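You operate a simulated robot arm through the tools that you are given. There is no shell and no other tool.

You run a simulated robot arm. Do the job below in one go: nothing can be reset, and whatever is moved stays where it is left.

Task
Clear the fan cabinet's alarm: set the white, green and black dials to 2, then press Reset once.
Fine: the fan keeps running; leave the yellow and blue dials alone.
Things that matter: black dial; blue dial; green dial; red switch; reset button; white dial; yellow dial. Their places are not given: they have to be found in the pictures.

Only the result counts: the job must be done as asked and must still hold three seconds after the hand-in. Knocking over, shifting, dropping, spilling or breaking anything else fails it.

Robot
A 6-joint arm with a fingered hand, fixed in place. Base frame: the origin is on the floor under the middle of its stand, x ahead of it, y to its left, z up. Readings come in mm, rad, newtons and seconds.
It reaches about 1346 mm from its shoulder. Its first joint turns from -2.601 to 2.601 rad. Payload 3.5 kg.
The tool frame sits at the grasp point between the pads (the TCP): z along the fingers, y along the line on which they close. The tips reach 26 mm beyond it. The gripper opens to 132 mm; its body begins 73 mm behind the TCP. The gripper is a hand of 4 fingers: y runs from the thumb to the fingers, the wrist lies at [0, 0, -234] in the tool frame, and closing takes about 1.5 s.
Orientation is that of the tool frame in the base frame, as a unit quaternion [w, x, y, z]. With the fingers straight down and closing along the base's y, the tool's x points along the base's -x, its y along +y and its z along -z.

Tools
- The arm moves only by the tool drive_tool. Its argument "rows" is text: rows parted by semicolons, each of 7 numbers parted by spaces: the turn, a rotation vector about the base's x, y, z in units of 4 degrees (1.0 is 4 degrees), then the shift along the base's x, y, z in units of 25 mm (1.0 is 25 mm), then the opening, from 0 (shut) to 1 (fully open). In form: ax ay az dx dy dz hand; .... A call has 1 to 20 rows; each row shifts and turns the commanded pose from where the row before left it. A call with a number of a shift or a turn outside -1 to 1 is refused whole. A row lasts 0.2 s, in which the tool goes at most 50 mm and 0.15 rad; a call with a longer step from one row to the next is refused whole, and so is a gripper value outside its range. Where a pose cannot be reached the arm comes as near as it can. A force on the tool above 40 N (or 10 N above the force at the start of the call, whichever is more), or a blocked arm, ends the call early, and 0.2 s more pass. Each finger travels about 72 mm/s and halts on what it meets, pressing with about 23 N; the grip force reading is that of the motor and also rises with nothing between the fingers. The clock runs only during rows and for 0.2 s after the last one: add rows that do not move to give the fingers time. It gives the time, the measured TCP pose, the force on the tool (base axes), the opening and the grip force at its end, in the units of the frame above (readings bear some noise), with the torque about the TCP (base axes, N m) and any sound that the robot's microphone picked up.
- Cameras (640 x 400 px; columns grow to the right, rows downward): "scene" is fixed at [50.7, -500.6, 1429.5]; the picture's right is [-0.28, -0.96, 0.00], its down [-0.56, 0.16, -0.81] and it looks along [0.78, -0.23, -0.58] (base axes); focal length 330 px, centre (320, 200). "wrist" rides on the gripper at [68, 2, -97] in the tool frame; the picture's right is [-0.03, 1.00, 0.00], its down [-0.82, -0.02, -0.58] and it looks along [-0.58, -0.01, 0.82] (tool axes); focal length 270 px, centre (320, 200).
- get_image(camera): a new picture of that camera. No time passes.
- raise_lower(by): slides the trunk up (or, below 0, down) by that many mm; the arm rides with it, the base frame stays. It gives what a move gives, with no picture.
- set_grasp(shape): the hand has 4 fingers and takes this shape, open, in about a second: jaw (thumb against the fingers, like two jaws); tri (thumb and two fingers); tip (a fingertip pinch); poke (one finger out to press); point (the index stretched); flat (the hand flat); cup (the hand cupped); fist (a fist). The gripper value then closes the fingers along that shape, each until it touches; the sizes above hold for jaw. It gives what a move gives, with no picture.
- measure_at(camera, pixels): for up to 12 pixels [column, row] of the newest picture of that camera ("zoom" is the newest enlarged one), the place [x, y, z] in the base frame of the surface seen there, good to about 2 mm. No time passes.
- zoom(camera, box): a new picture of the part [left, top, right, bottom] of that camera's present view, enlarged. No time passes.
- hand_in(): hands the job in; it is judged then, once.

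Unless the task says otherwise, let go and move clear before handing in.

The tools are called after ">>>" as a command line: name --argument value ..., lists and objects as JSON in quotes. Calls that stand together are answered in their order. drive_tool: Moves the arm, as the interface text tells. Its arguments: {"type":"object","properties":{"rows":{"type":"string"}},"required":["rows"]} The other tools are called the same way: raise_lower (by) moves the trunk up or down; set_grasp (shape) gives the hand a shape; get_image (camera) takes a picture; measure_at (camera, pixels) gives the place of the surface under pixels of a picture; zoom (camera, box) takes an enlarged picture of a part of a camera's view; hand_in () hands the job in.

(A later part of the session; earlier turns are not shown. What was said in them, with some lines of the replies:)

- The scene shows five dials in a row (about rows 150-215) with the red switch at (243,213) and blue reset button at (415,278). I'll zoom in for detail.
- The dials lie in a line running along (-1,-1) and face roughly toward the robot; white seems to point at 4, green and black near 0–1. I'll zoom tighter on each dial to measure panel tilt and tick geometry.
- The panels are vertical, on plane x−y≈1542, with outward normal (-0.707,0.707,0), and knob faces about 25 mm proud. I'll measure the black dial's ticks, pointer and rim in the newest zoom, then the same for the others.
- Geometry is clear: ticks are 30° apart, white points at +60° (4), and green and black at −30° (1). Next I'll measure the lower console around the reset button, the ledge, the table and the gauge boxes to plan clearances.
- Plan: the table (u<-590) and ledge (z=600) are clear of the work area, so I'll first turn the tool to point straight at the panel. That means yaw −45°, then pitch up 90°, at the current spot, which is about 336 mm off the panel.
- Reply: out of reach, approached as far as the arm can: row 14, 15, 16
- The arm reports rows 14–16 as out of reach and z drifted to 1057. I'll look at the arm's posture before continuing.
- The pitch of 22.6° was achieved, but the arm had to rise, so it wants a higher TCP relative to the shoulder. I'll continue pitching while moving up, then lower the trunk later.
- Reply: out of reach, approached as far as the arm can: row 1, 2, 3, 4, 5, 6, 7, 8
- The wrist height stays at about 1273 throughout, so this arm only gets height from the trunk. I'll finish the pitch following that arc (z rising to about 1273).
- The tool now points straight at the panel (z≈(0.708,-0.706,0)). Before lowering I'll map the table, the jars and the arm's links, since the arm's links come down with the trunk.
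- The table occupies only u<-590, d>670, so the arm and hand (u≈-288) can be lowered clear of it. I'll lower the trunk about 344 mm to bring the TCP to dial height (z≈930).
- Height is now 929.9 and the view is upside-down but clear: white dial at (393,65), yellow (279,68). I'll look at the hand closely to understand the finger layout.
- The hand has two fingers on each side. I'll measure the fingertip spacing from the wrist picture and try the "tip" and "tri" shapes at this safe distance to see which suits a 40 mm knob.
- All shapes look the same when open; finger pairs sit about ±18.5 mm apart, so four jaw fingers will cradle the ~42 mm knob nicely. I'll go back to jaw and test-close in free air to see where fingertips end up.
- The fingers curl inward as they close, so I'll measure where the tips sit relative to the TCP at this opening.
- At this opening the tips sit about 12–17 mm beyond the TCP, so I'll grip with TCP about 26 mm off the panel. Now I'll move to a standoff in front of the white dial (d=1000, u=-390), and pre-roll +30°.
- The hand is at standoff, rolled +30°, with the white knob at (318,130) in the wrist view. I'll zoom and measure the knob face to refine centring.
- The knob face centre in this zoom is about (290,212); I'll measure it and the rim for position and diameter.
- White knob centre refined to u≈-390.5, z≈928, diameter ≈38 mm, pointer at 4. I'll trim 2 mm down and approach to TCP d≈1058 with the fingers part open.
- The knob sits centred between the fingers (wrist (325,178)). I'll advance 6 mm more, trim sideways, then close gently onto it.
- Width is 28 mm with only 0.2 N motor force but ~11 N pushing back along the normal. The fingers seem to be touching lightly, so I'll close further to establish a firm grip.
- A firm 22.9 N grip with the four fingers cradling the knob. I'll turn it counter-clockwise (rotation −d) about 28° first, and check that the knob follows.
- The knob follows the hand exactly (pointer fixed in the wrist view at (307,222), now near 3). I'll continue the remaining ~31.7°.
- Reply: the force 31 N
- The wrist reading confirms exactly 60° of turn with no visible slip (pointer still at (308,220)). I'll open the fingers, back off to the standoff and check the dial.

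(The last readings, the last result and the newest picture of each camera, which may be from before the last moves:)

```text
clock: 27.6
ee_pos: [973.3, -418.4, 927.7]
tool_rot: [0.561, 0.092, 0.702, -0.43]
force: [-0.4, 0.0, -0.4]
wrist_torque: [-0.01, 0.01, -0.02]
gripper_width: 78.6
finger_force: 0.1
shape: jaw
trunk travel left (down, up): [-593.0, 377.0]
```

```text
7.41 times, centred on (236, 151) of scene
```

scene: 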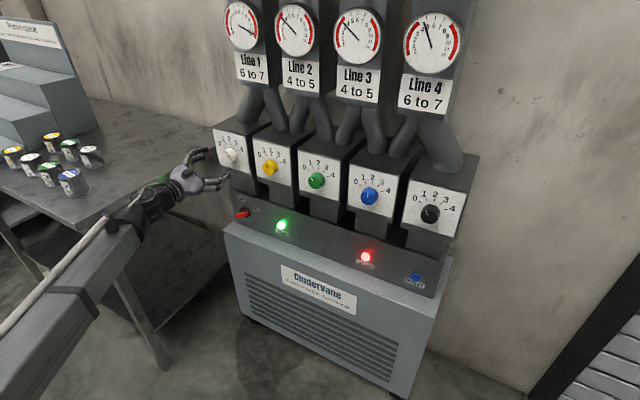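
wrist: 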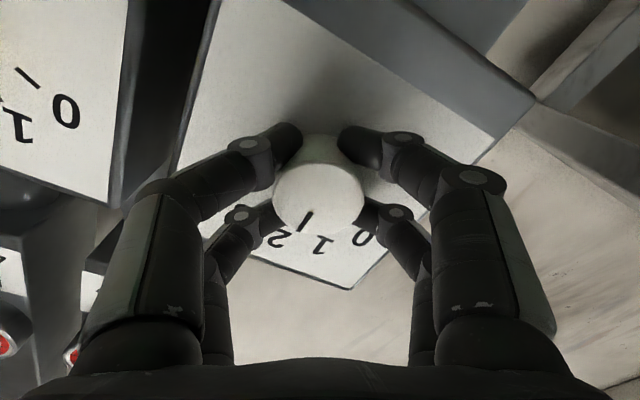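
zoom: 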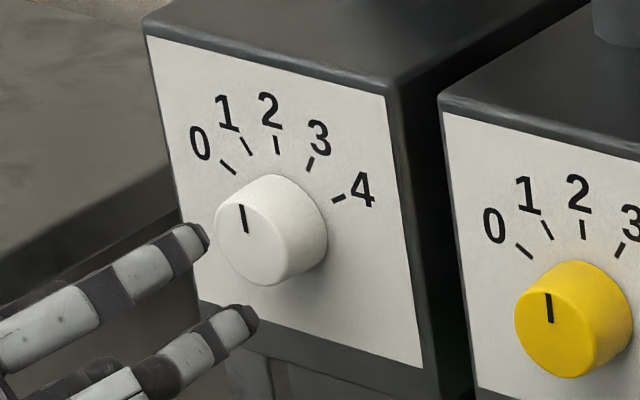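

White now points at 2 in both views (wrist pointer parallel with the 2 tick, and computed angle ≈0°). Next I'll slide sideways to the green dial (u≈-70) at standoff, keeping the −30° roll.

>>> drive_tool --rows "0 0 0 -0.871 -0.950 0 0.6;0 0 0 -0.871 -0.950 0 0.6;0 0 0 -0.871 -0.950 0 0.6;0 0 0 -0.871 -0.950 0 0.6;0 0 0 -0.871 -0.950 0 0.6;0 0 0 -0.871 -0.950 0 0.6;0 0 0 -0.871 -0.950 0 0.6;0 0 0 -0.871 -0.950 0 0.6;0 0 0 -0.871 -0.950 0 0.6;0 0 0 -0.871 -0.950 0 0.6;0 0 0 0 0 0 0.6"

>>> get_image --camera "wrist"

>>> zoom --camera "wrist" --box '[250, 70, 410, 200]'

>>> get_image --camera "scene"

```text
clock: 30.0
ee_pos: [754.3, -655.1, 927.7]
tool_rot: [0.562, 0.092, 0.701, -0.43]
force: [-0.4, 0.5, 0.1]
wrist_torque: [0.0, -0.02, -0.02]
gripper_width: 78.6
finger_force: 0.1
shape: jaw
trunk travel left (down, up): [-593.0, 377.0]
```

```text
taken
```

wrist: 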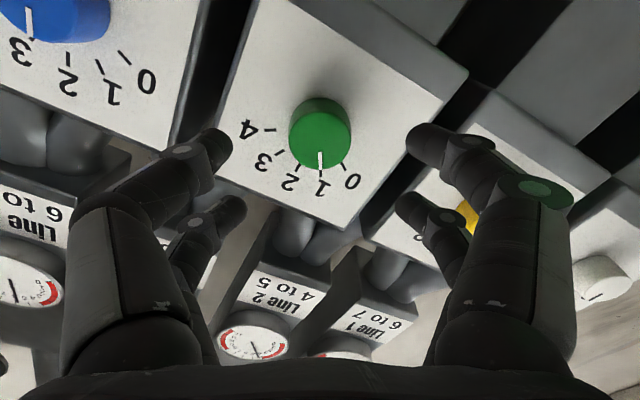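

```text
3.08 times, centred on (330, 135) of wrist
```

zoom: 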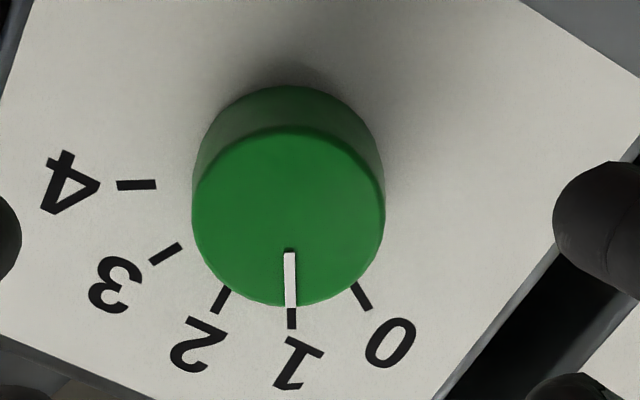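

```text
taken
```

scene: 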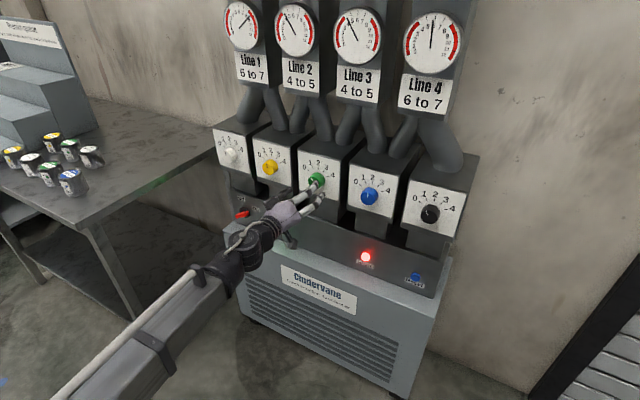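

Green is clearly at 1 (pointer lined up with the 1 tick at (291,280) in the zoom). I'll measure its centre for alignment.

>>> zoom --camera "wrist" --box '[250, 70, 410, 200]'

>>> measure_at --camera "zoom" --pixels '[[288, 218], [205, 218], [375, 218], [288, 140], [288, 296], [136, 184], [166, 253], [220, 300], [291, 318], [362, 296]]'

```text
3.08 times, centred on (330, 135) of wrist
```

zoom: 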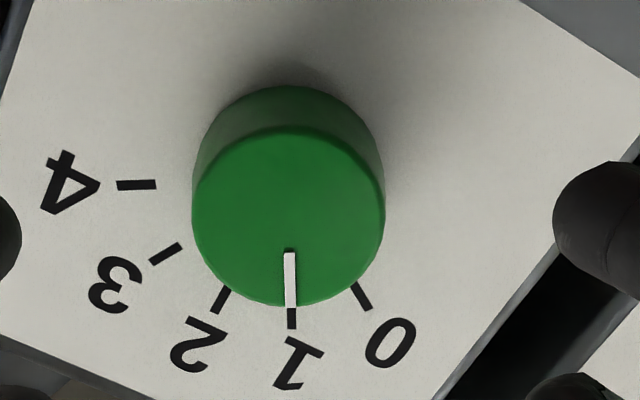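

```text
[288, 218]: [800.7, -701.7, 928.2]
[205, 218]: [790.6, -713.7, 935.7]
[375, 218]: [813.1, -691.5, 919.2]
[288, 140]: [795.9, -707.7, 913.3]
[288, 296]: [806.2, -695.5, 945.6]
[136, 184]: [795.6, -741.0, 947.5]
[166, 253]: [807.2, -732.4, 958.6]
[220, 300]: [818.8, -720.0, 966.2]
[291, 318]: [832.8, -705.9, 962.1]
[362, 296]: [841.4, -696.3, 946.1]
```

Green's centre is u≈-70.3, z≈928.4, matching the TCP line within 1 mm. I'll approach, close on it, and check the grip.

>>> drive_tool --rows "0 0 0 0.56 -0.56 0 0.6;0 0 0 0.56 -0.56 0 0.6;0 0 0 0.56 -0.56 0 0.6;0 0 0 0.226 -0.226 0 0.6;0 0 0 0 0 0 0.5;0 0 0 0 0 0 0.4;0 0 0 0 0 0 0.3;0 0 0 0 0 0 0.2;0 0 0 0 0 0 0.1;0 0 0 0 0 0 0;0 0 0 0 0 0 0;0 0 0 0 0 0 0;0 0 0 0 0 0 0"

>>> get_image --camera "wrist"

>>> zoom --camera "scene" --box '[260, 140, 360, 220]'

```text
clock: 32.8
ee_pos: [801.3, -704.4, 929.2]
tool_rot: [0.562, 0.092, 0.701, -0.43]
force: [4.1, -2.7, 9.7]
wrist_torque: [-0.18, -0.13, -0.05]
gripper_width: 23.9
finger_force: 22.8
shape: jaw
trunk travel left (down, up): [-593.0, 377.0]
```

```text
taken
```

wrist: 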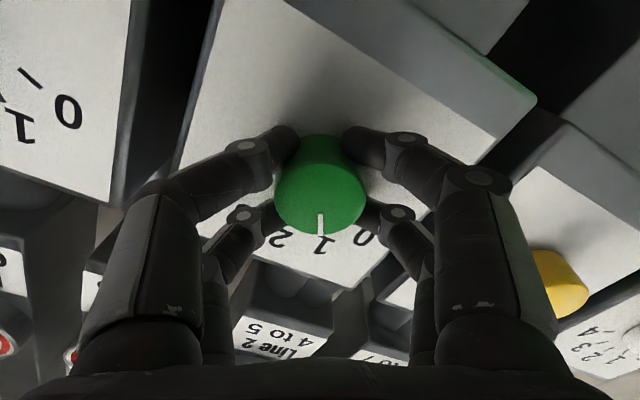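

```text
5.00 times, centred on (310, 180) of scene
```

zoom: 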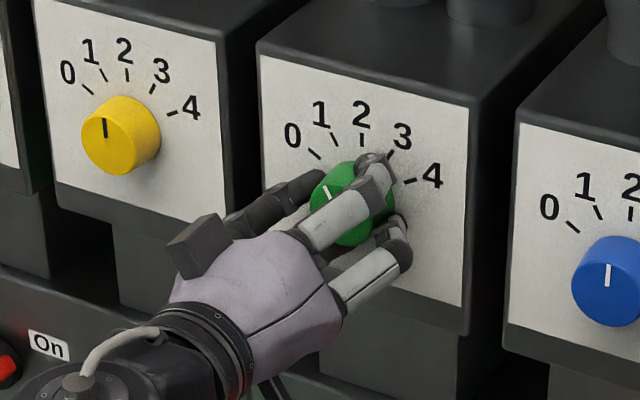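

Gripped at 22.8 N with the pointer undisturbed at (320,223). I'll turn it clockwise +30° about d.

>>> drive_tool --rows "0.5 -0.5 0 0 0 0 0;1 -1 0 0 0 0 0;1 -1 0 0 0 0 0;1 -1 0 0 0 0 0;1 -1 0 0 0 0 0;0.5 -0.5 0 0 0 0 0;0.303 -0.303 0 0 0 0 0;0 0 0 0 0 0 0"

>>> get_image --camera "wrist"

>>> zoom --camera "scene" --box '[260, 140, 360, 220]'

```text
clock: 34.6
ee_pos: [802.2, -703.3, 928.7]
tool_rot: [0.654, 0.27, 0.653, -0.271]
force: [0.0, 6.2, 4.8]
wrist_torque: [-0.17, -0.04, 0.13]
gripper_width: 23.4
finger_force: 23.3
shape: jaw
trunk travel left (down, up): [-593.0, 377.0]
```

```text
taken
```

wrist: 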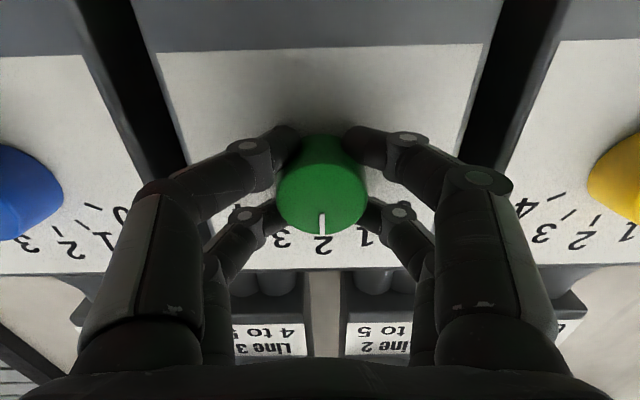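

```text
5.00 times, centred on (310, 180) of scene
```

zoom: 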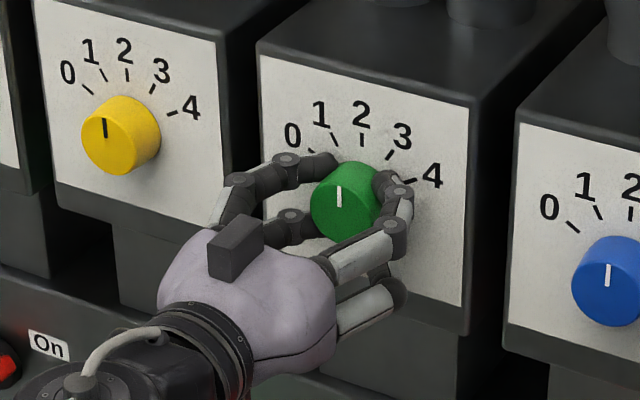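

Green now points at 2 (wrist pointer at (322,223) over the "2"). I'll release, back off, and check.

>>> drive_tool --rows "0 0 0 0 0 0 0.15;0 0 0 0 0 0 0.3;0 0 0 0 0 0 0.5;0 0 0 0 0 0 0.6;0 0 0 0 0 0 0.6;0 0 0 -0.5 0.5 0 0.6;0 0 0 -0.6 0.6 0 0.6;0 0 0 -0.6 0.6 0 0.6;0 0 0 -0.6 0.6 0 0.6;0 0 0 0 0 0 0.6"

>>> zoom --camera "wrist" --box '[250, 70, 410, 200]'

>>> zoom --camera "scene" --box '[292, 150, 348, 205]'

```text
clock: 36.8
ee_pos: [743.9, -646.2, 928.4]
tool_rot: [0.654, 0.27, 0.653, -0.27]
force: [0.6, -0.3, -0.6]
wrist_torque: [-0.02, 0.0, 0.01]
gripper_width: 78.9
finger_force: 0.0
shape: jaw
trunk travel left (down, up): [-593.0, 377.0]
```

```text
3.08 times, centred on (330, 135) of wrist
```

zoom: 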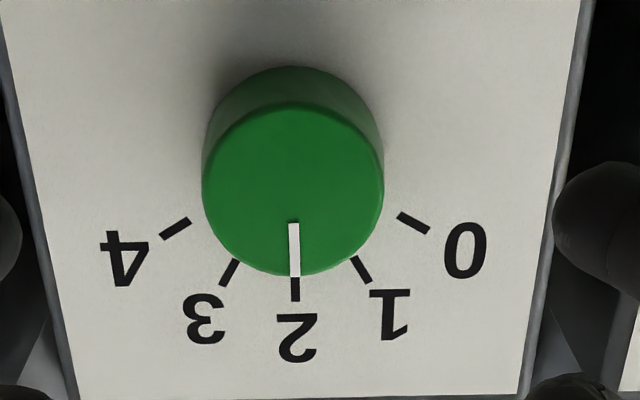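

```text
7.27 times, centred on (320, 178) of scene
```

zoom: 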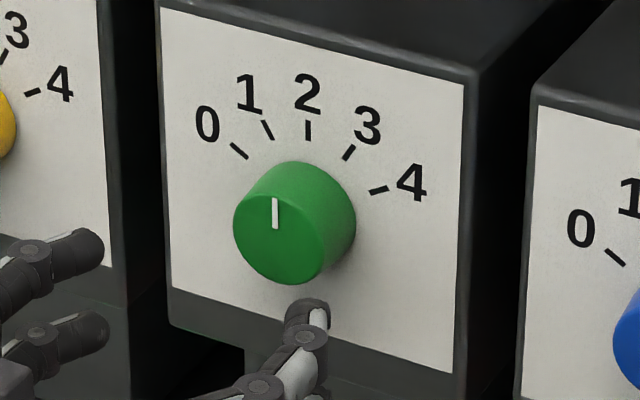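

Green is exactly at 2. Now I'll slide to the black dial (u≈250), rolling back −30° on the way.

>>> drive_tool --rows "0 0 0 -0.862 -0.941 0 0.6;0 0 0 -0.862 -0.941 0 0.6;-1 1 0 -0.862 -0.941 0 0.6;-1 1 0 -0.862 -0.941 0 0.6;-1 1 0 -0.862 -0.941 0 0.6;-1 1 0 -0.862 -0.941 0 0.6;-1 1 0 -0.862 -0.941 0 0.6;-0.303 0.303 0 -0.862 -0.941 0 0.6;0 0 0 -0.862 -0.941 0 0.6;0 0 0 -0.862 -0.941 0 0.6;0 0 0 0 0 0 0.6"

>>> get_image --camera "wrist"

>>> get_image --camera "scene"

>>> zoom --camera "wrist" --box '[250, 70, 410, 200]'

>>> measure_at --camera "zoom" --pixels '[[288, 218], [205, 218], [375, 218], [288, 140], [288, 296], [136, 184], [166, 253], [220, 300], [291, 318], [362, 296]]'

```text
clock: 39.2
ee_pos: [527.7, -881.9, 928.8]
tool_rot: [0.562, 0.091, 0.701, -0.43]
force: [-0.4, -0.4, -0.2]
wrist_torque: [0.04, -0.01, -0.04]
gripper_width: 78.7
finger_force: 0.0
shape: jaw
trunk travel left (down, up): [-593.0, 377.0]
```

```text
taken
```

wrist: 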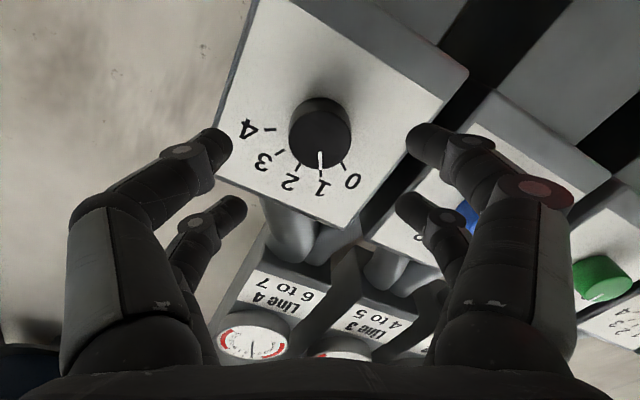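

```text
taken
```

scene: 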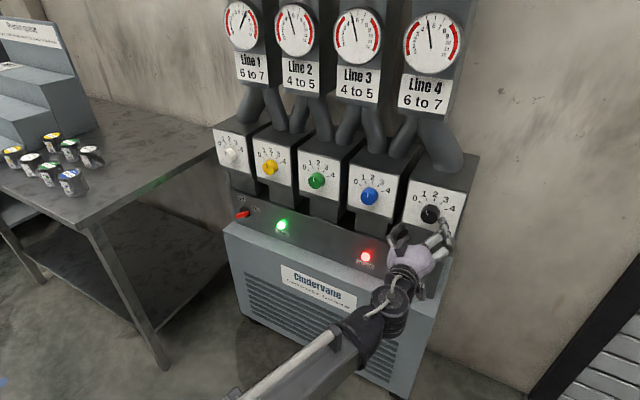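

```text
3.08 times, centred on (330, 135) of wrist
```

zoom: 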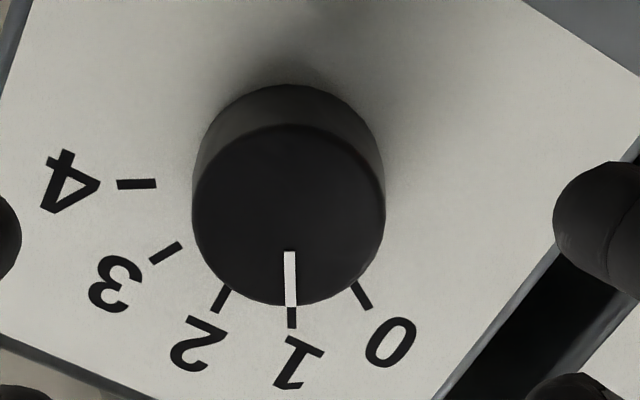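

```text
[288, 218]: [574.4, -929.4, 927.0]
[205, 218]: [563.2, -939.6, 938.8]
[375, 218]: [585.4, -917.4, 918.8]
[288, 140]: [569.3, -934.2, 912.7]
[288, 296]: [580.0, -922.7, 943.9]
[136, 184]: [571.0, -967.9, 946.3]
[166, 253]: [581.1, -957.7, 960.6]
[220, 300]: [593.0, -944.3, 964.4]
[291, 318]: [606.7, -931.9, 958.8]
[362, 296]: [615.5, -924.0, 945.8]
```

The black dial view is identical to green's setup (pointer at 1, centred). I'll approach and grip the same way.

>>> drive_tool --rows "0 0 0 0.56 -0.56 0 0.6;0 0 0 0.56 -0.56 0 0.6;0 0 0 0.56 -0.56 0 0.6;0 0 0 0.226 -0.226 0 0.6;0 0 0 0 0 0 0.5;0 0 0 0 0 0 0.4;0 0 0 0 0 0 0.3;0 0 0 0 0 0 0.2;0 0 0 0 0 0 0.1;0 0 0 0 0 0 0;0 0 0 0 0 0 0;0 0 0 0 0 0 0;0 0 0 0 0 0 0"

>>> get_image --camera "wrist"

>>> zoom --camera "scene" --box '[380, 170, 480, 250]'

```text
clock: 42.0
ee_pos: [576.1, -927.8, 929.3]
tool_rot: [0.562, 0.092, 0.7, -0.432]
force: [0.3, -6.1, 10.4]
wrist_torque: [-0.26, -0.17, -0.18]
gripper_width: 24.2
finger_force: 23.2
shape: jaw
trunk travel left (down, up): [-593.0, 377.0]
```

```text
taken
```

wrist: 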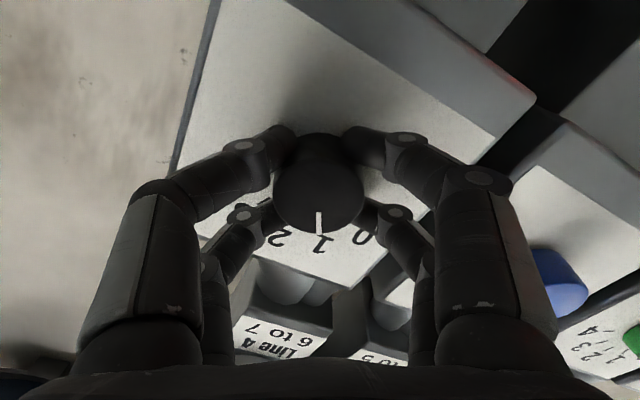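

```text
5.00 times, centred on (430, 210) of scene
```

zoom: 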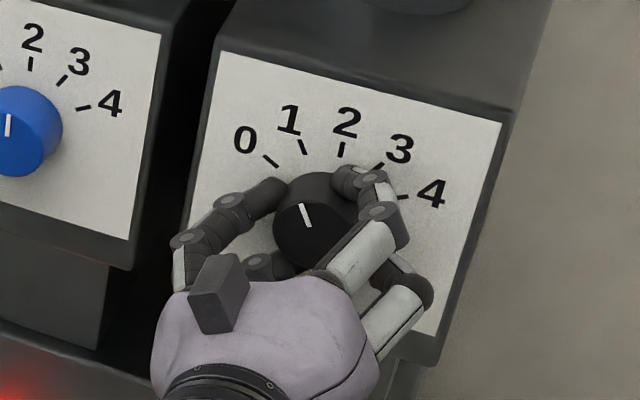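

Black is gripped at 23.2 N with the pointer still at 1 (wrist (319,222)). I'll turn it +30°.

>>> drive_tool --rows "0.5 -0.5 0 0 0 0 0;1 -1 0 0 0 0 0;1 -1 0 0 0 0 0;1 -1 0 0 0 0 0;1 -1 0 0 0 0 0;0.5 -0.5 0 0 0 0 0;0.303 -0.303 0 0 0 0 0;0 0 0 0 0 0 0"

>>> get_image --camera "wrist"

>>> zoom --camera "scene" --box '[380, 170, 480, 250]'

```text
clock: 43.8
ee_pos: [574.9, -929.1, 930.5]
tool_rot: [0.654, 0.27, 0.652, -0.271]
force: [1.3, -3.3, 10.9]
wrist_torque: [-0.17, -0.12, -0.08]
gripper_width: 23.5
finger_force: 22.7
shape: jaw
trunk travel left (down, up): [-593.0, 377.0]
```

```text
taken
```

wrist: 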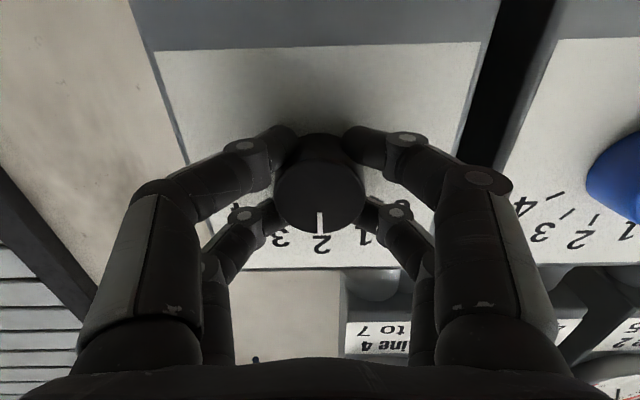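

```text
5.00 times, centred on (430, 210) of scene
```

zoom: 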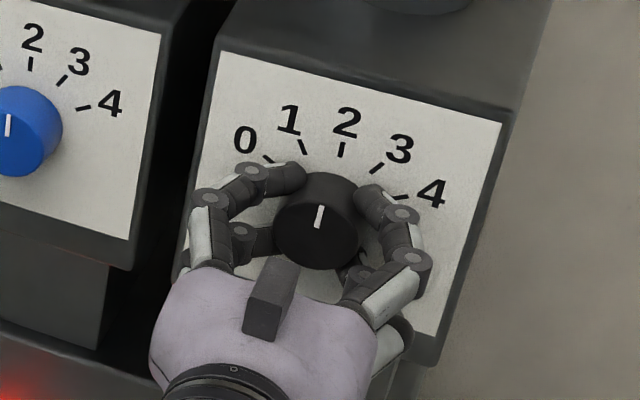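

The black pointer now sits at 2 (wrist (320,223) over the "2"). I'll release, back off well clear, and check.

>>> drive_tool --rows "0 0 0 0 0 0 0.15;0 0 0 0 0 0 0.3;0 0 0 0 0 0 0.5;0 0 0 0 0 0 0.6;0 0 0 0 0 0 0.6;0 0 0 -0.5 0.5 0 0.6;0 0 0 -0.6 0.6 0 0.6;0 0 0 -0.6 0.6 0 0.6;0 0 0 -0.6 0.6 0 0.6;0 0 0 0 0 0 0.6"

>>> zoom --camera "wrist" --box '[250, 70, 410, 200]'

>>> zoom --camera "scene" --box '[402, 175, 470, 240]'

>>> zoom --camera "scene" --box '[210, 0, 480, 120]'

```text
clock: 46.0
ee_pos: [518.0, -872.5, 928.3]
tool_rot: [0.654, 0.27, 0.653, -0.271]
force: [-0.1, 0.6, 1.0]
wrist_torque: [0.02, 0.0, 0.0]
gripper_width: 78.7
finger_force: 0.0
shape: jaw
trunk travel left (down, up): [-593.0, 377.0]
```

```text
3.08 times, centred on (330, 135) of wrist
```

zoom: 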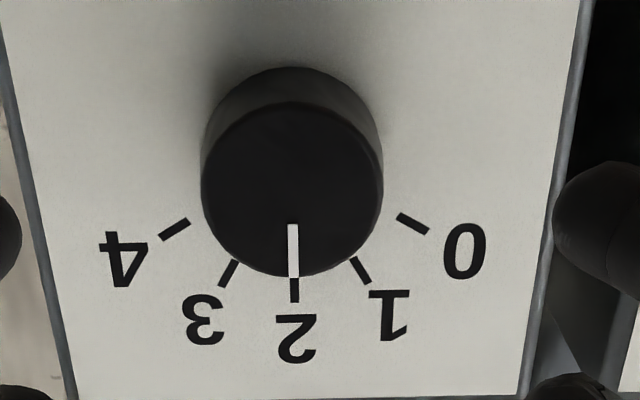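

```text
6.15 times, centred on (436, 208) of scene
```

zoom: 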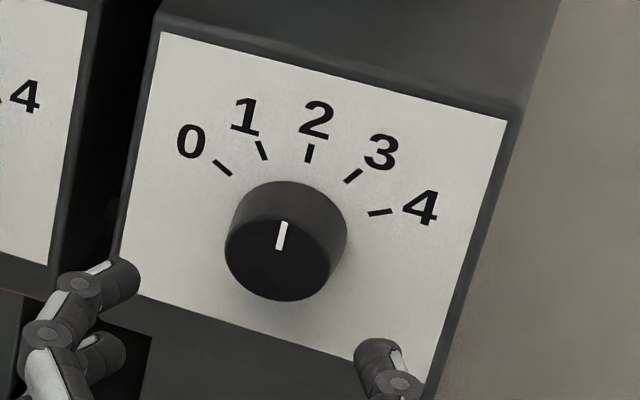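

```text
2.37 times, centred on (345, 60) of scene
```

zoom: 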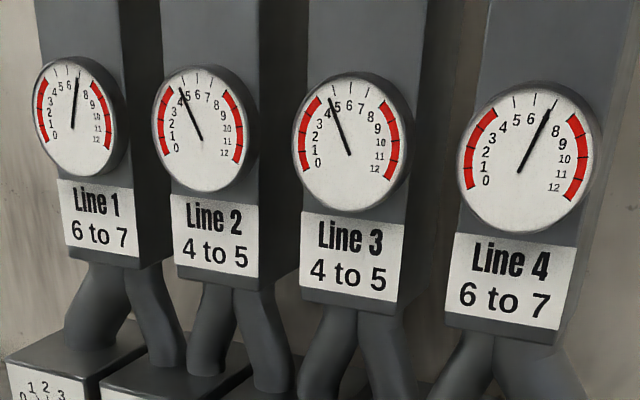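

Black is at 2. The gauges have moved into their bands; I'll look closer at gauges 1 and 4 (near 7) before pressing Reset.

>>> zoom --camera "scene" --box '[400, 5, 470, 80]'

>>> zoom --camera "scene" --box '[220, 0, 270, 60]'

>>> get_image --camera "scene"

```text
5.33 times, centred on (435, 42) of scene
```

zoom: 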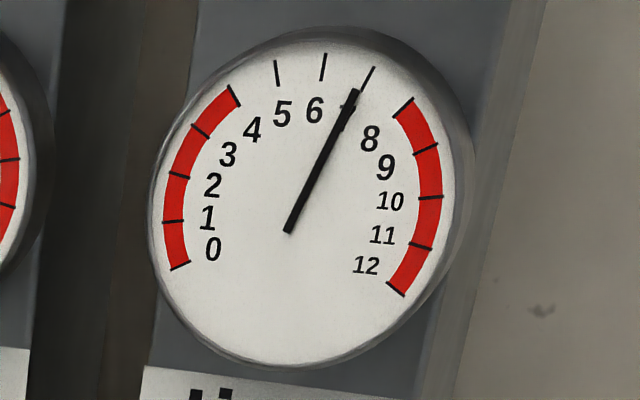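

```text
6.67 times, centred on (245, 30) of scene
```

zoom: 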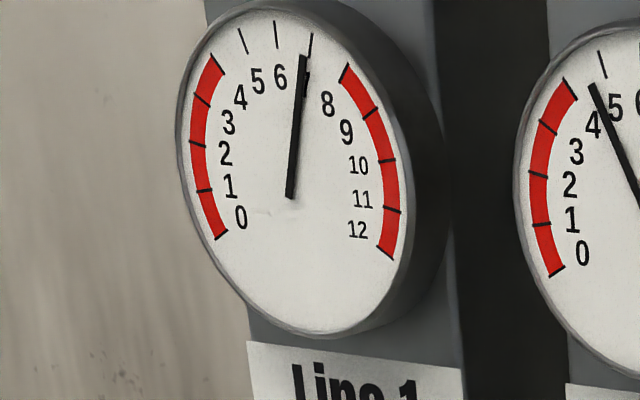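

```text
taken
```

scene: 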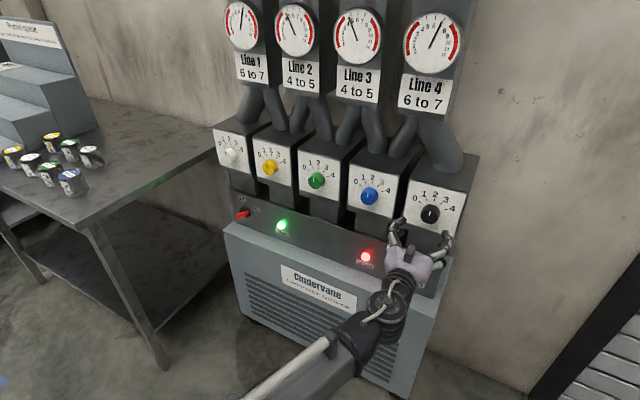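

Gauges 1 and 4 now read just under 7, within 6–7. I'll switch to the poke shape here (tips ~60 mm clear of the knob) and see where the pressing finger sits.

>>> drive_tool --rows "0 0 0 -0.9 0.9 0 0.6;0 0 0 -0.9 0.9 0 0.6;0 0 0 -0.9 0.9 0 0.6;0 0 0 0 0 0 0.6"

>>> set_grasp --shape "poke"

>>> get_image --camera "wrist"

>>> get_image --camera "scene"

>>> zoom --camera "scene" --box '[340, 200, 480, 300]'

```text
clock: 47.0
ee_pos: [452.0, -802.6, 928.8]
tool_rot: [0.654, 0.27, 0.653, -0.27]
force: [0.2, 0.3, -0.4]
wrist_torque: [-0.01, -0.01, 0.04]
gripper_width: 78.8
finger_force: 0.1
shape: jaw
trunk travel left (down, up): [-593.0, 377.0]
```

```text
clock: 47.9
ee_pos: [452.5, -803.2, 928.0]
tool_rot: [0.654, 0.27, 0.653, -0.271]
force: [0.5, 0.6, 1.0]
wrist_torque: [0.0, 0.0, 0.03]
gripper_width: 0.1
finger_force: 0.1
shape: poke
trunk travel left (down, up): [-593.0, 377.0]
```

```text
taken
```

wrist: 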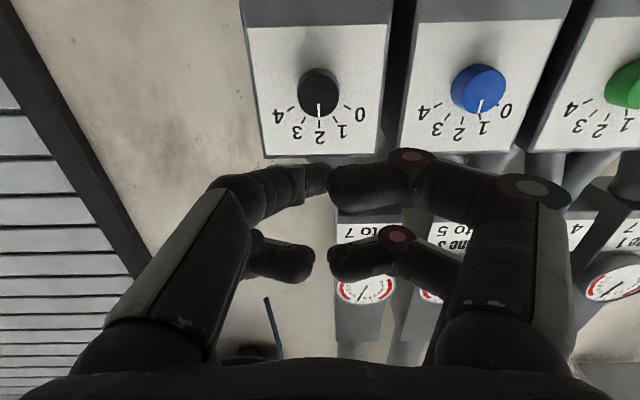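

```text
taken
```

scene: 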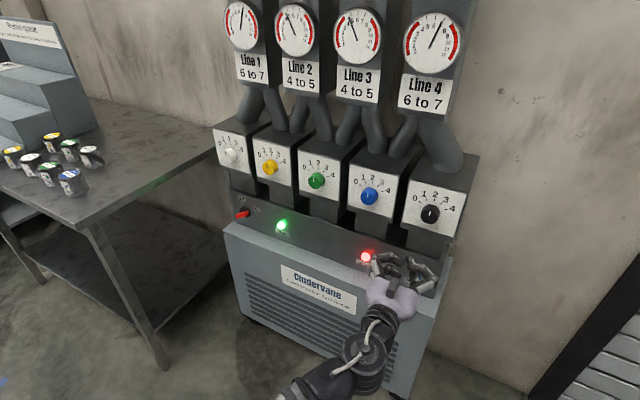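

```text
4.00 times, centred on (410, 250) of scene
```

zoom: 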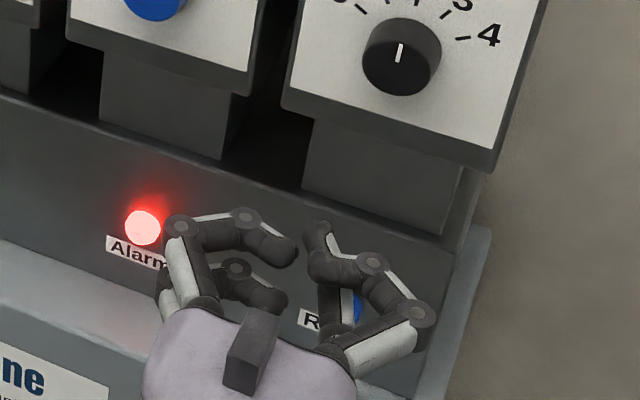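

The poke shape may still be forming; I'll let some time pass with the hand value at 1 and look again.

>>> drive_tool --rows "0 0 0 0 0 0 1;0 0 0 0 0 0 1;0 0 0 0 0 0 1;0 0 0 0 0 0 1;0 0 0 0 0 0 1"

>>> get_image --camera "wrist"

>>> zoom --camera "scene" --box '[340, 200, 480, 300]'

```text
clock: 49.1
ee_pos: [452.6, -803.9, 928.0]
tool_rot: [0.653, 0.271, 0.652, -0.272]
force: [-0.2, 0.7, 0.2]
wrist_torque: [-0.01, -0.03, 0.01]
gripper_width: 0.1
finger_force: 0.0
shape: poke
trunk travel left (down, up): [-593.0, 377.0]
```

```text
taken
```

wrist: 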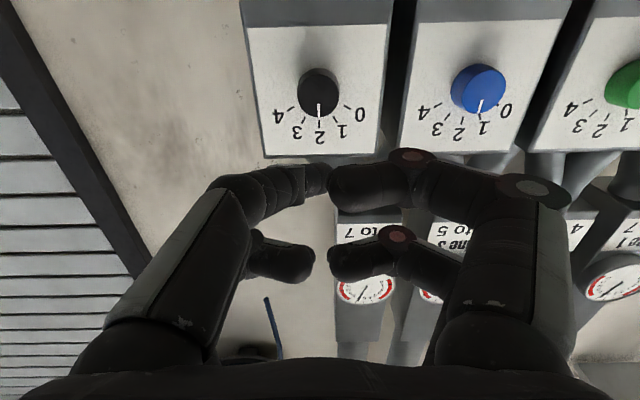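

```text
4.00 times, centred on (410, 250) of scene
```

zoom: 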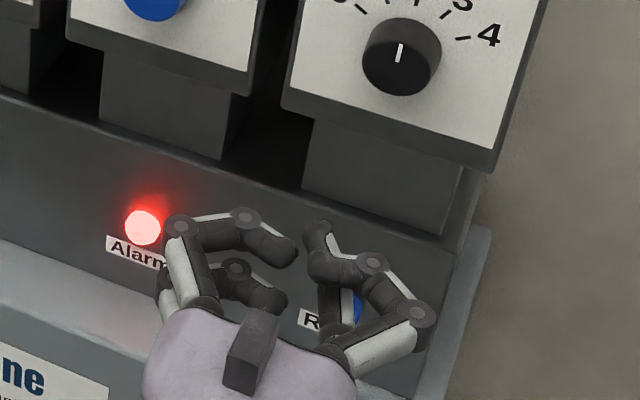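

One finger (wrist view tip near (315,178)) now points forward while the others are curled. I'll measure its tip and the others' front extents.

>>> zoom --camera "wrist" --box '[200, 120, 480, 300]'

>>> measure_at --camera "zoom" --pixels '[[275, 125], [285, 112], [270, 145], [240, 130], [215, 130], [300, 125], [340, 140], [300, 150]]'

>>> zoom --camera "scene" --box '[370, 230, 450, 290]'

>>> measure_at --camera "zoom" --pixels '[[325, 165], [330, 150], [335, 180], [320, 140], [345, 210], [230, 170], [290, 190], [250, 280]]'

```text
2.22 times, centred on (340, 210) of wrist
```

zoom: 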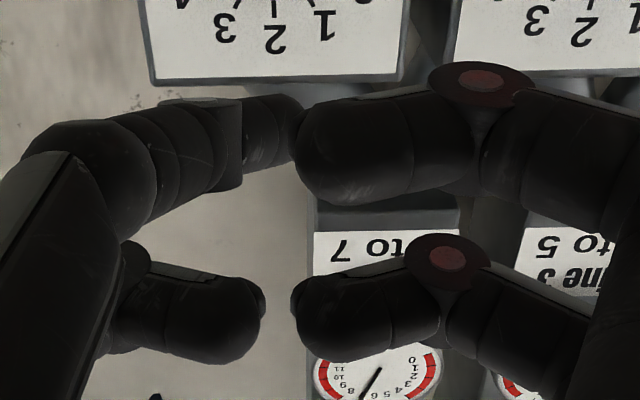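

```text
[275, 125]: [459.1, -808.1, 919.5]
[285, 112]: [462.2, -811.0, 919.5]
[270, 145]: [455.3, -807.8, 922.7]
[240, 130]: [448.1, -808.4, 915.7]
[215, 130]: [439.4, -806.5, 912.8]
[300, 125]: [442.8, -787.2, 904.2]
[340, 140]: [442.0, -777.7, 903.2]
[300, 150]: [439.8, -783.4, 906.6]
```

```text
6.67 times, centred on (410, 260) of scene
```

zoom: 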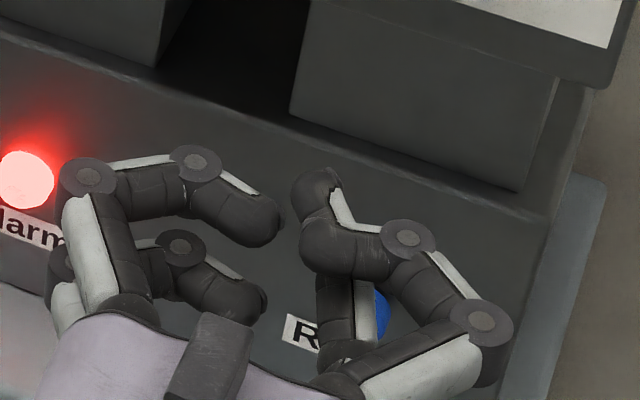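

```text
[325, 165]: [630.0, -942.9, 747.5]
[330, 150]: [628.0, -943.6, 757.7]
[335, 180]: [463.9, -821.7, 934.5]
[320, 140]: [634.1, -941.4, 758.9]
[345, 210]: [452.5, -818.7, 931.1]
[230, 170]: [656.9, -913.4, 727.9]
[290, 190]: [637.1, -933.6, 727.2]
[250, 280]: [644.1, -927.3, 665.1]
```

The poke tip is about on the tool axis. I'll get exact tip coordinates from the scene zoom, plus the front of the curled fingers.

>>> measure_at --camera "zoom" --pixels '[[312, 172], [318, 182], [302, 185], [322, 176], [325, 200], [310, 205], [320, 230], [255, 220], [268, 225], [200, 160], [240, 295], [90, 180]]'

```text
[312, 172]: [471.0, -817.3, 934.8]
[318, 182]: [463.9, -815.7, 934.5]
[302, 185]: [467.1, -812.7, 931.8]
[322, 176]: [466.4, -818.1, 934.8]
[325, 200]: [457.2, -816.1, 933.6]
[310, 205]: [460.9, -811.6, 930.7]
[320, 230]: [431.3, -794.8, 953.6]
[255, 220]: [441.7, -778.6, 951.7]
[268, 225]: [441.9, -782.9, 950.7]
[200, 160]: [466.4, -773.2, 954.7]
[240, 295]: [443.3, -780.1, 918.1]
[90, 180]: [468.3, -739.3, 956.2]
```

The poke tip leads by ~24 mm: at d≈911–913, u≈247, z≈927, with the other fingers at least 20 mm behind. I'll lower the trunk 247 mm to reset-button height, at a safe 180 mm standoff.

>>> raise_lower --by -247

>>> get_image --camera "wrist"

>>> get_image --camera "scene"

>>> zoom --camera "scene" --box '[210, 0, 480, 120]'

```text
clock: 51.6
ee_pos: [453.1, -804.8, 681.3]
tool_rot: [0.654, 0.27, 0.652, -0.271]
force: [-0.6, -0.1, -0.2]
wrist_torque: [-0.02, -0.02, 0.02]
gripper_width: 0.2
finger_force: 0.1
shape: poke
trunk travel left (down, up): [-346.0, 624.0]
```

```text
taken
```

wrist: 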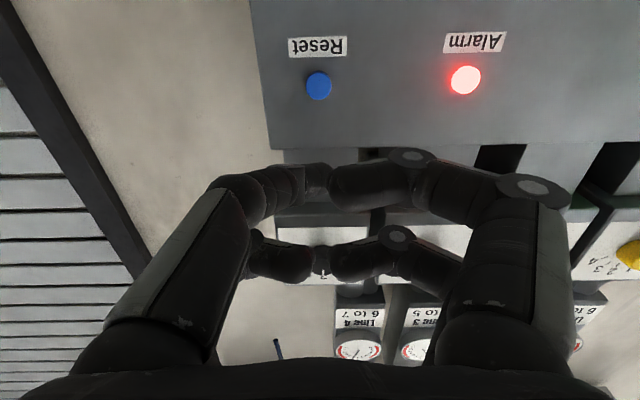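

```text
taken
```

scene: 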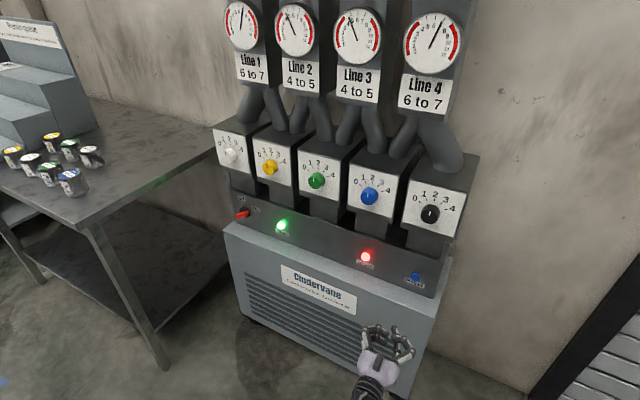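

```text
2.37 times, centred on (345, 60) of scene
```

zoom: 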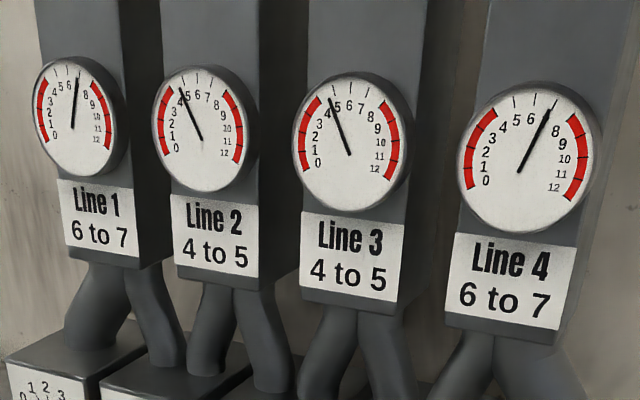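

Gauges are steady and in their bands, and the reset button is at (319,85) in the wrist view. I'll measure it precisely.

>>> zoom --camera "wrist" --box '[270, 30, 370, 130]'

>>> measure_at --camera "zoom" --pixels '[[315, 225], [275, 225], [350, 225], [315, 195], [315, 255], [320, 100], [200, 220], [440, 220], [250, 330]]'

```text
4.00 times, centred on (320, 80) of wrist
```

zoom: 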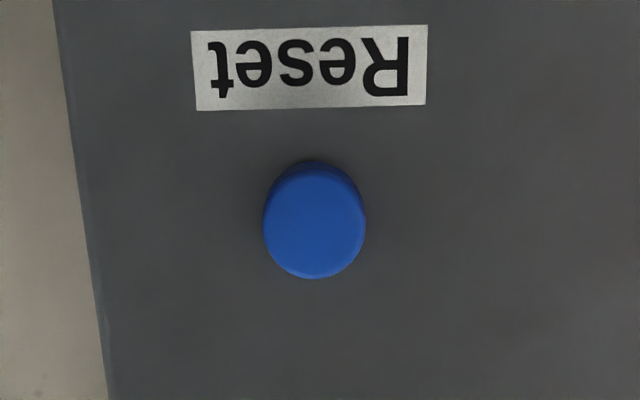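

```text
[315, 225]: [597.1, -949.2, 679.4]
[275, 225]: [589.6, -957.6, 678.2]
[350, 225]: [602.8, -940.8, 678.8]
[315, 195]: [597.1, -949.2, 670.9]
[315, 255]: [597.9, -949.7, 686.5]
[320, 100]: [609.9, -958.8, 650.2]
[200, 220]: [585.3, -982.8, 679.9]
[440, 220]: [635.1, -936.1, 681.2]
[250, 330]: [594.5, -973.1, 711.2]
```

Button face centre is at d≈1094, u≈249, z≈679; the poke tip is ~181 mm away. I'll advance 165 mm (leaving ~16 mm gap) with a small lateral trim.

>>> drive_tool --rows "0 0 0 0.577 -0.5895 0 1;0 0 0 0.577 -0.5895 0 1;0 0 0 0.577 -0.5895 0 1;0 0 0 0.577 -0.5895 0 1;0 0 0 0.577 -0.5895 0 1;0 0 0 0.577 -0.5895 0 1;0 0 0 0.577 -0.5895 0 1;0 0 0 0.577 -0.5895 0 1;0 0 0 0 0 0 1"

>>> get_image --camera "wrist"

>>> zoom --camera "scene" --box '[380, 240, 460, 300]'

```text
clock: 53.6
ee_pos: [566.8, -922.1, 681.4]
tool_rot: [0.654, 0.271, 0.652, -0.272]
force: [-0.1, 0.4, -1.0]
wrist_torque: [0.03, 0.0, -0.01]
gripper_width: 0.0
finger_force: 0.1
shape: poke
trunk travel left (down, up): [-346.0, 624.0]
```

```text
taken
```

wrist: 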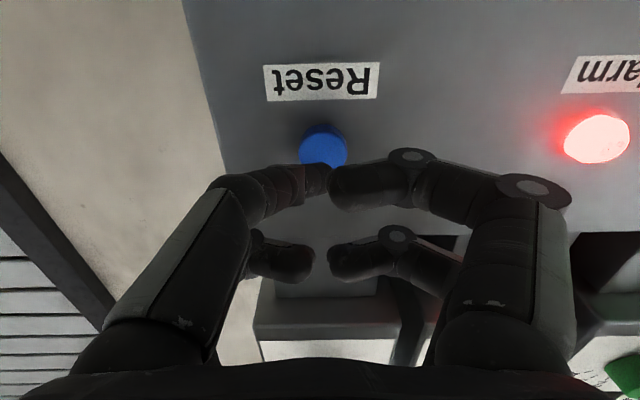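

```text
6.67 times, centred on (420, 270) of scene
```

zoom: 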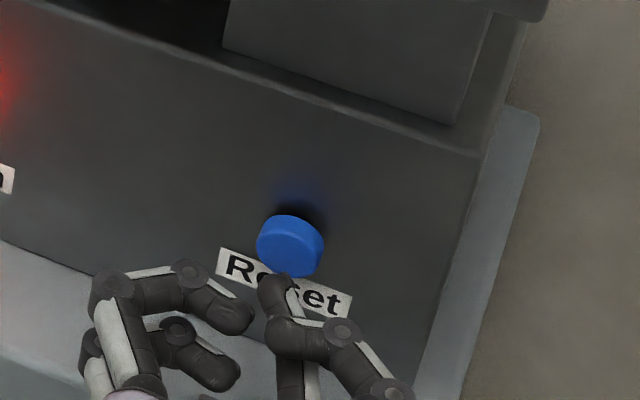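

The tip is just in front of the button. I'll measure both the tip and button to confirm alignment and remaining gap.

>>> measure_at --camera "wrist" --pixels '[[318, 170], [312, 175], [322, 168], [324, 147], [305, 148], [344, 148]]'

>>> measure_at --camera "zoom" --pixels '[[268, 278], [275, 283], [285, 280], [290, 255], [275, 295], [258, 290]]'

```text
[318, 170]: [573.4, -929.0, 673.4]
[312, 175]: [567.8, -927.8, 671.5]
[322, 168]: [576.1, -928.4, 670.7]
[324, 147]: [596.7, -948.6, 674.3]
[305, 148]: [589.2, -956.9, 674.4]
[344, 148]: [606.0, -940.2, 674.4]
```

```text
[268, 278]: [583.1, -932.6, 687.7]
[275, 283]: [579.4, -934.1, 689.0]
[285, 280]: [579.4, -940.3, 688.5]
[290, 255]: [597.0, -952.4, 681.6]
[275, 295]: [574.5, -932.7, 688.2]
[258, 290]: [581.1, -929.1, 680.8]
```

Alignment is good (tip u≈250, z≈680 vs. button u≈249, z≈679) with ~18 mm gap. I'll close most of the gap, then creep in with small steps to press once.

>>> drive_tool --rows "0 0 0 0.2 -0.2 0 1;0 0 0 0.16 -0.16 0 1;0 0 0 0 0 0 1"

```text
clock: 54.5
ee_pos: [575.4, -929.8, 680.3]
tool_rot: [0.653, 0.271, 0.653, -0.271]
force: [-0.3, 0.5, 0.3]
wrist_torque: [-0.01, 0.0, 0.01]
gripper_width: 0.1
finger_force: 0.1
shape: poke
trunk travel left (down, up): [-346.0, 624.0]
```

No contact yet (force ≈0). I'll creep forward in ~1.4 mm steps.

>>> drive_tool --rows "0 0 0 0.04 -0.04 0 1;0 0 0 0.04 -0.04 0 1;0 0 0 0.04 -0.04 0 1;0 0 0 0.04 -0.04 0 1;0 0 0 0.04 -0.04 0 1"

>>> zoom --camera "scene" --box '[340, 230, 460, 300]'

```text
clock: 55.6
ee_pos: [580.2, -933.7, 680.6]
tool_rot: [0.654, 0.271, 0.653, -0.271]
force: [-9.3, 6.6, -2.7]
wrist_torque: [0.01, 0.03, -0.03]
gripper_width: 0.0
finger_force: 0.0
shape: poke
trunk travel left (down, up): [-346.0, 624.0]
heard: click
```

```text
5.33 times, centred on (400, 265) of scene
```

zoom: 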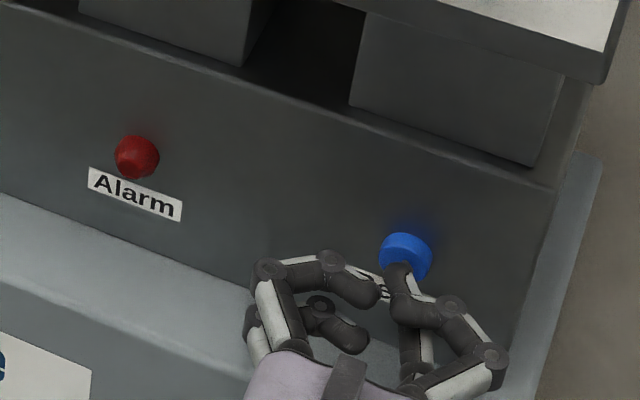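

A click was heard and the Alarm lamp at (137,157) has gone dark. I'll back straight off the button and check everything.

>>> drive_tool --rows "0 0 0 -0.4 0.4 0 1;0 0 0 -0.8 0.8 0 1;0 0 0 -0.9 0.9 0 1;0 0 0 -0.9 0.9 0 1;0 0 0 -0.9 0.9 0 1;0 0 0 -0.9 0.9 0 1;0 0 0 0 0 0 1"

>>> get_image --camera "scene"

>>> zoom --camera "scene" --box '[200, 110, 340, 230]'

>>> zoom --camera "scene" --box '[340, 150, 480, 300]'

>>> zoom --camera "scene" --box '[210, 0, 480, 120]'

```text
clock: 57.2
ee_pos: [462.0, -815.2, 680.8]
tool_rot: [0.654, 0.271, 0.652, -0.272]
force: [-0.1, 0.2, -0.2]
wrist_torque: [-0.01, 0.01, -0.02]
gripper_width: 0.0
finger_force: 0.1
shape: poke
trunk travel left (down, up): [-346.0, 624.0]
```

```text
taken
```

scene: 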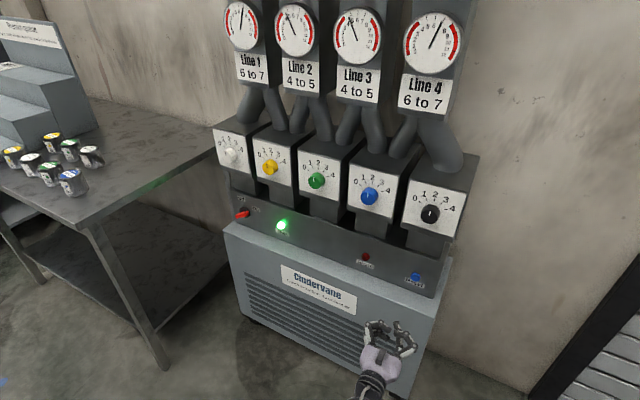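

```text
3.33 times, centred on (270, 170) of scene
```

zoom: 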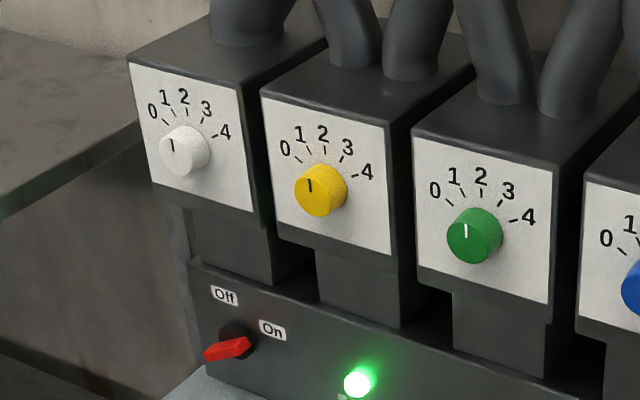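

```text
2.67 times, centred on (410, 225) of scene
```

zoom: 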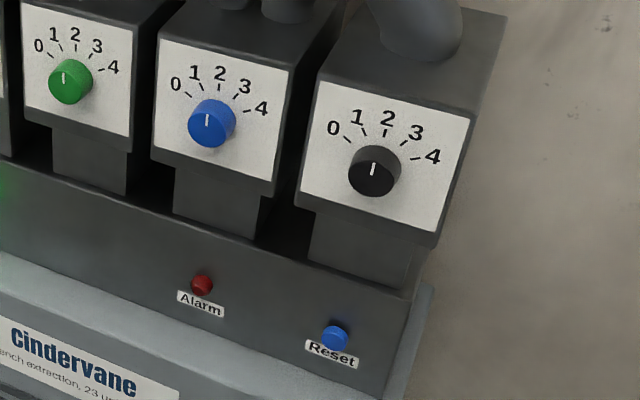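

```text
2.37 times, centred on (345, 60) of scene
```

zoom: 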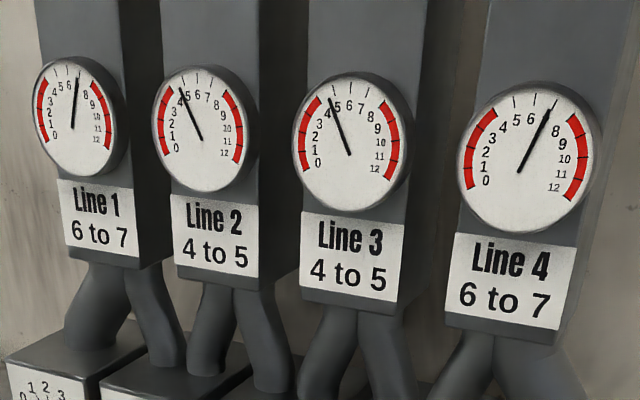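

The Alarm lamp is out, Run is green, white/green/black are at 2, and yellow/blue and the red switch look unchanged. I'll wait about 4 seconds to confirm the alarm stays off.

>>> drive_tool --rows "0 0 0 -0.5 0.5 0 1;0 0 0 0 0 0 1;0 0 0 0 0 0 1;0 0 0 0 0 0 1;0 0 0 0 0 0 1;0 0 0 0 0 0 1;0 0 0 0 0 0 1;0 0 0 0 0 0 1;0 0 0 0 0 0 1;0 0 0 0 0 0 1;0 0 0 0 0 0 1;0 0 0 0 0 0 1;0 0 0 0 0 0 1;0 0 0 0 0 0 1;0 0 0 0 0 0 1;0 0 0 0 0 0 1;0 0 0 0 0 0 1;0 0 0 0 0 0 1;0 0 0 0 0 0 1;0 0 0 0 0 0 1"

>>> get_image --camera "scene"

```text
clock: 61.5
ee_pos: [449.1, -803.1, 680.9]
tool_rot: [0.653, 0.271, 0.653, -0.271]
force: [0.1, 0.5, 0.0]
wrist_torque: [0.0, 0.01, -0.01]
gripper_width: 0.1
finger_force: 0.1
shape: poke
trunk travel left (down, up): [-346.0, 624.0]
```

```text
taken
```

scene: 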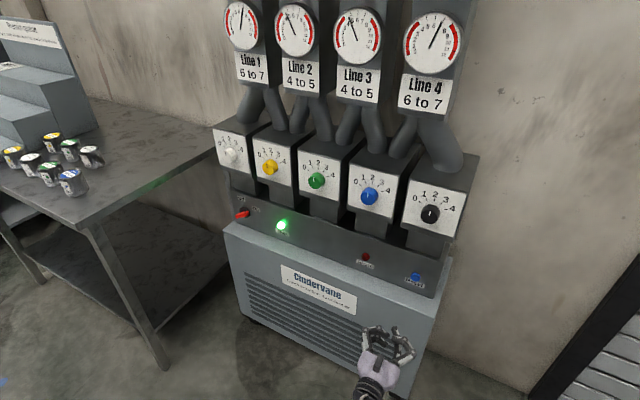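

After four more seconds the alarm lamp at (365,257) is still dark, the Run lamp at (281,225) is still green, and the hand is clear. I'm handing in.

>>> hand_in

```text
The job is handed in.
```

The alarm is cleared: the white, green and black dials are at 2, and I pressed Reset once (one click heard). The Alarm lamp went out at the press and was still dark more than five seconds later, when I handed in.

- **Fan:** the green Run lamp stayed on, and I didn't touch the red switch.
- **Other dials:** I didn't touch yellow or blue, and they look the same as at the start.
- **Gauges:** all four settled inside their marked ranges. Lines 1 and 4 are near the top of theirs, just under 7 on a 6 to 7 range.

The hand was backed well away from the cabinet before the hand-in. The result has not come back yet.
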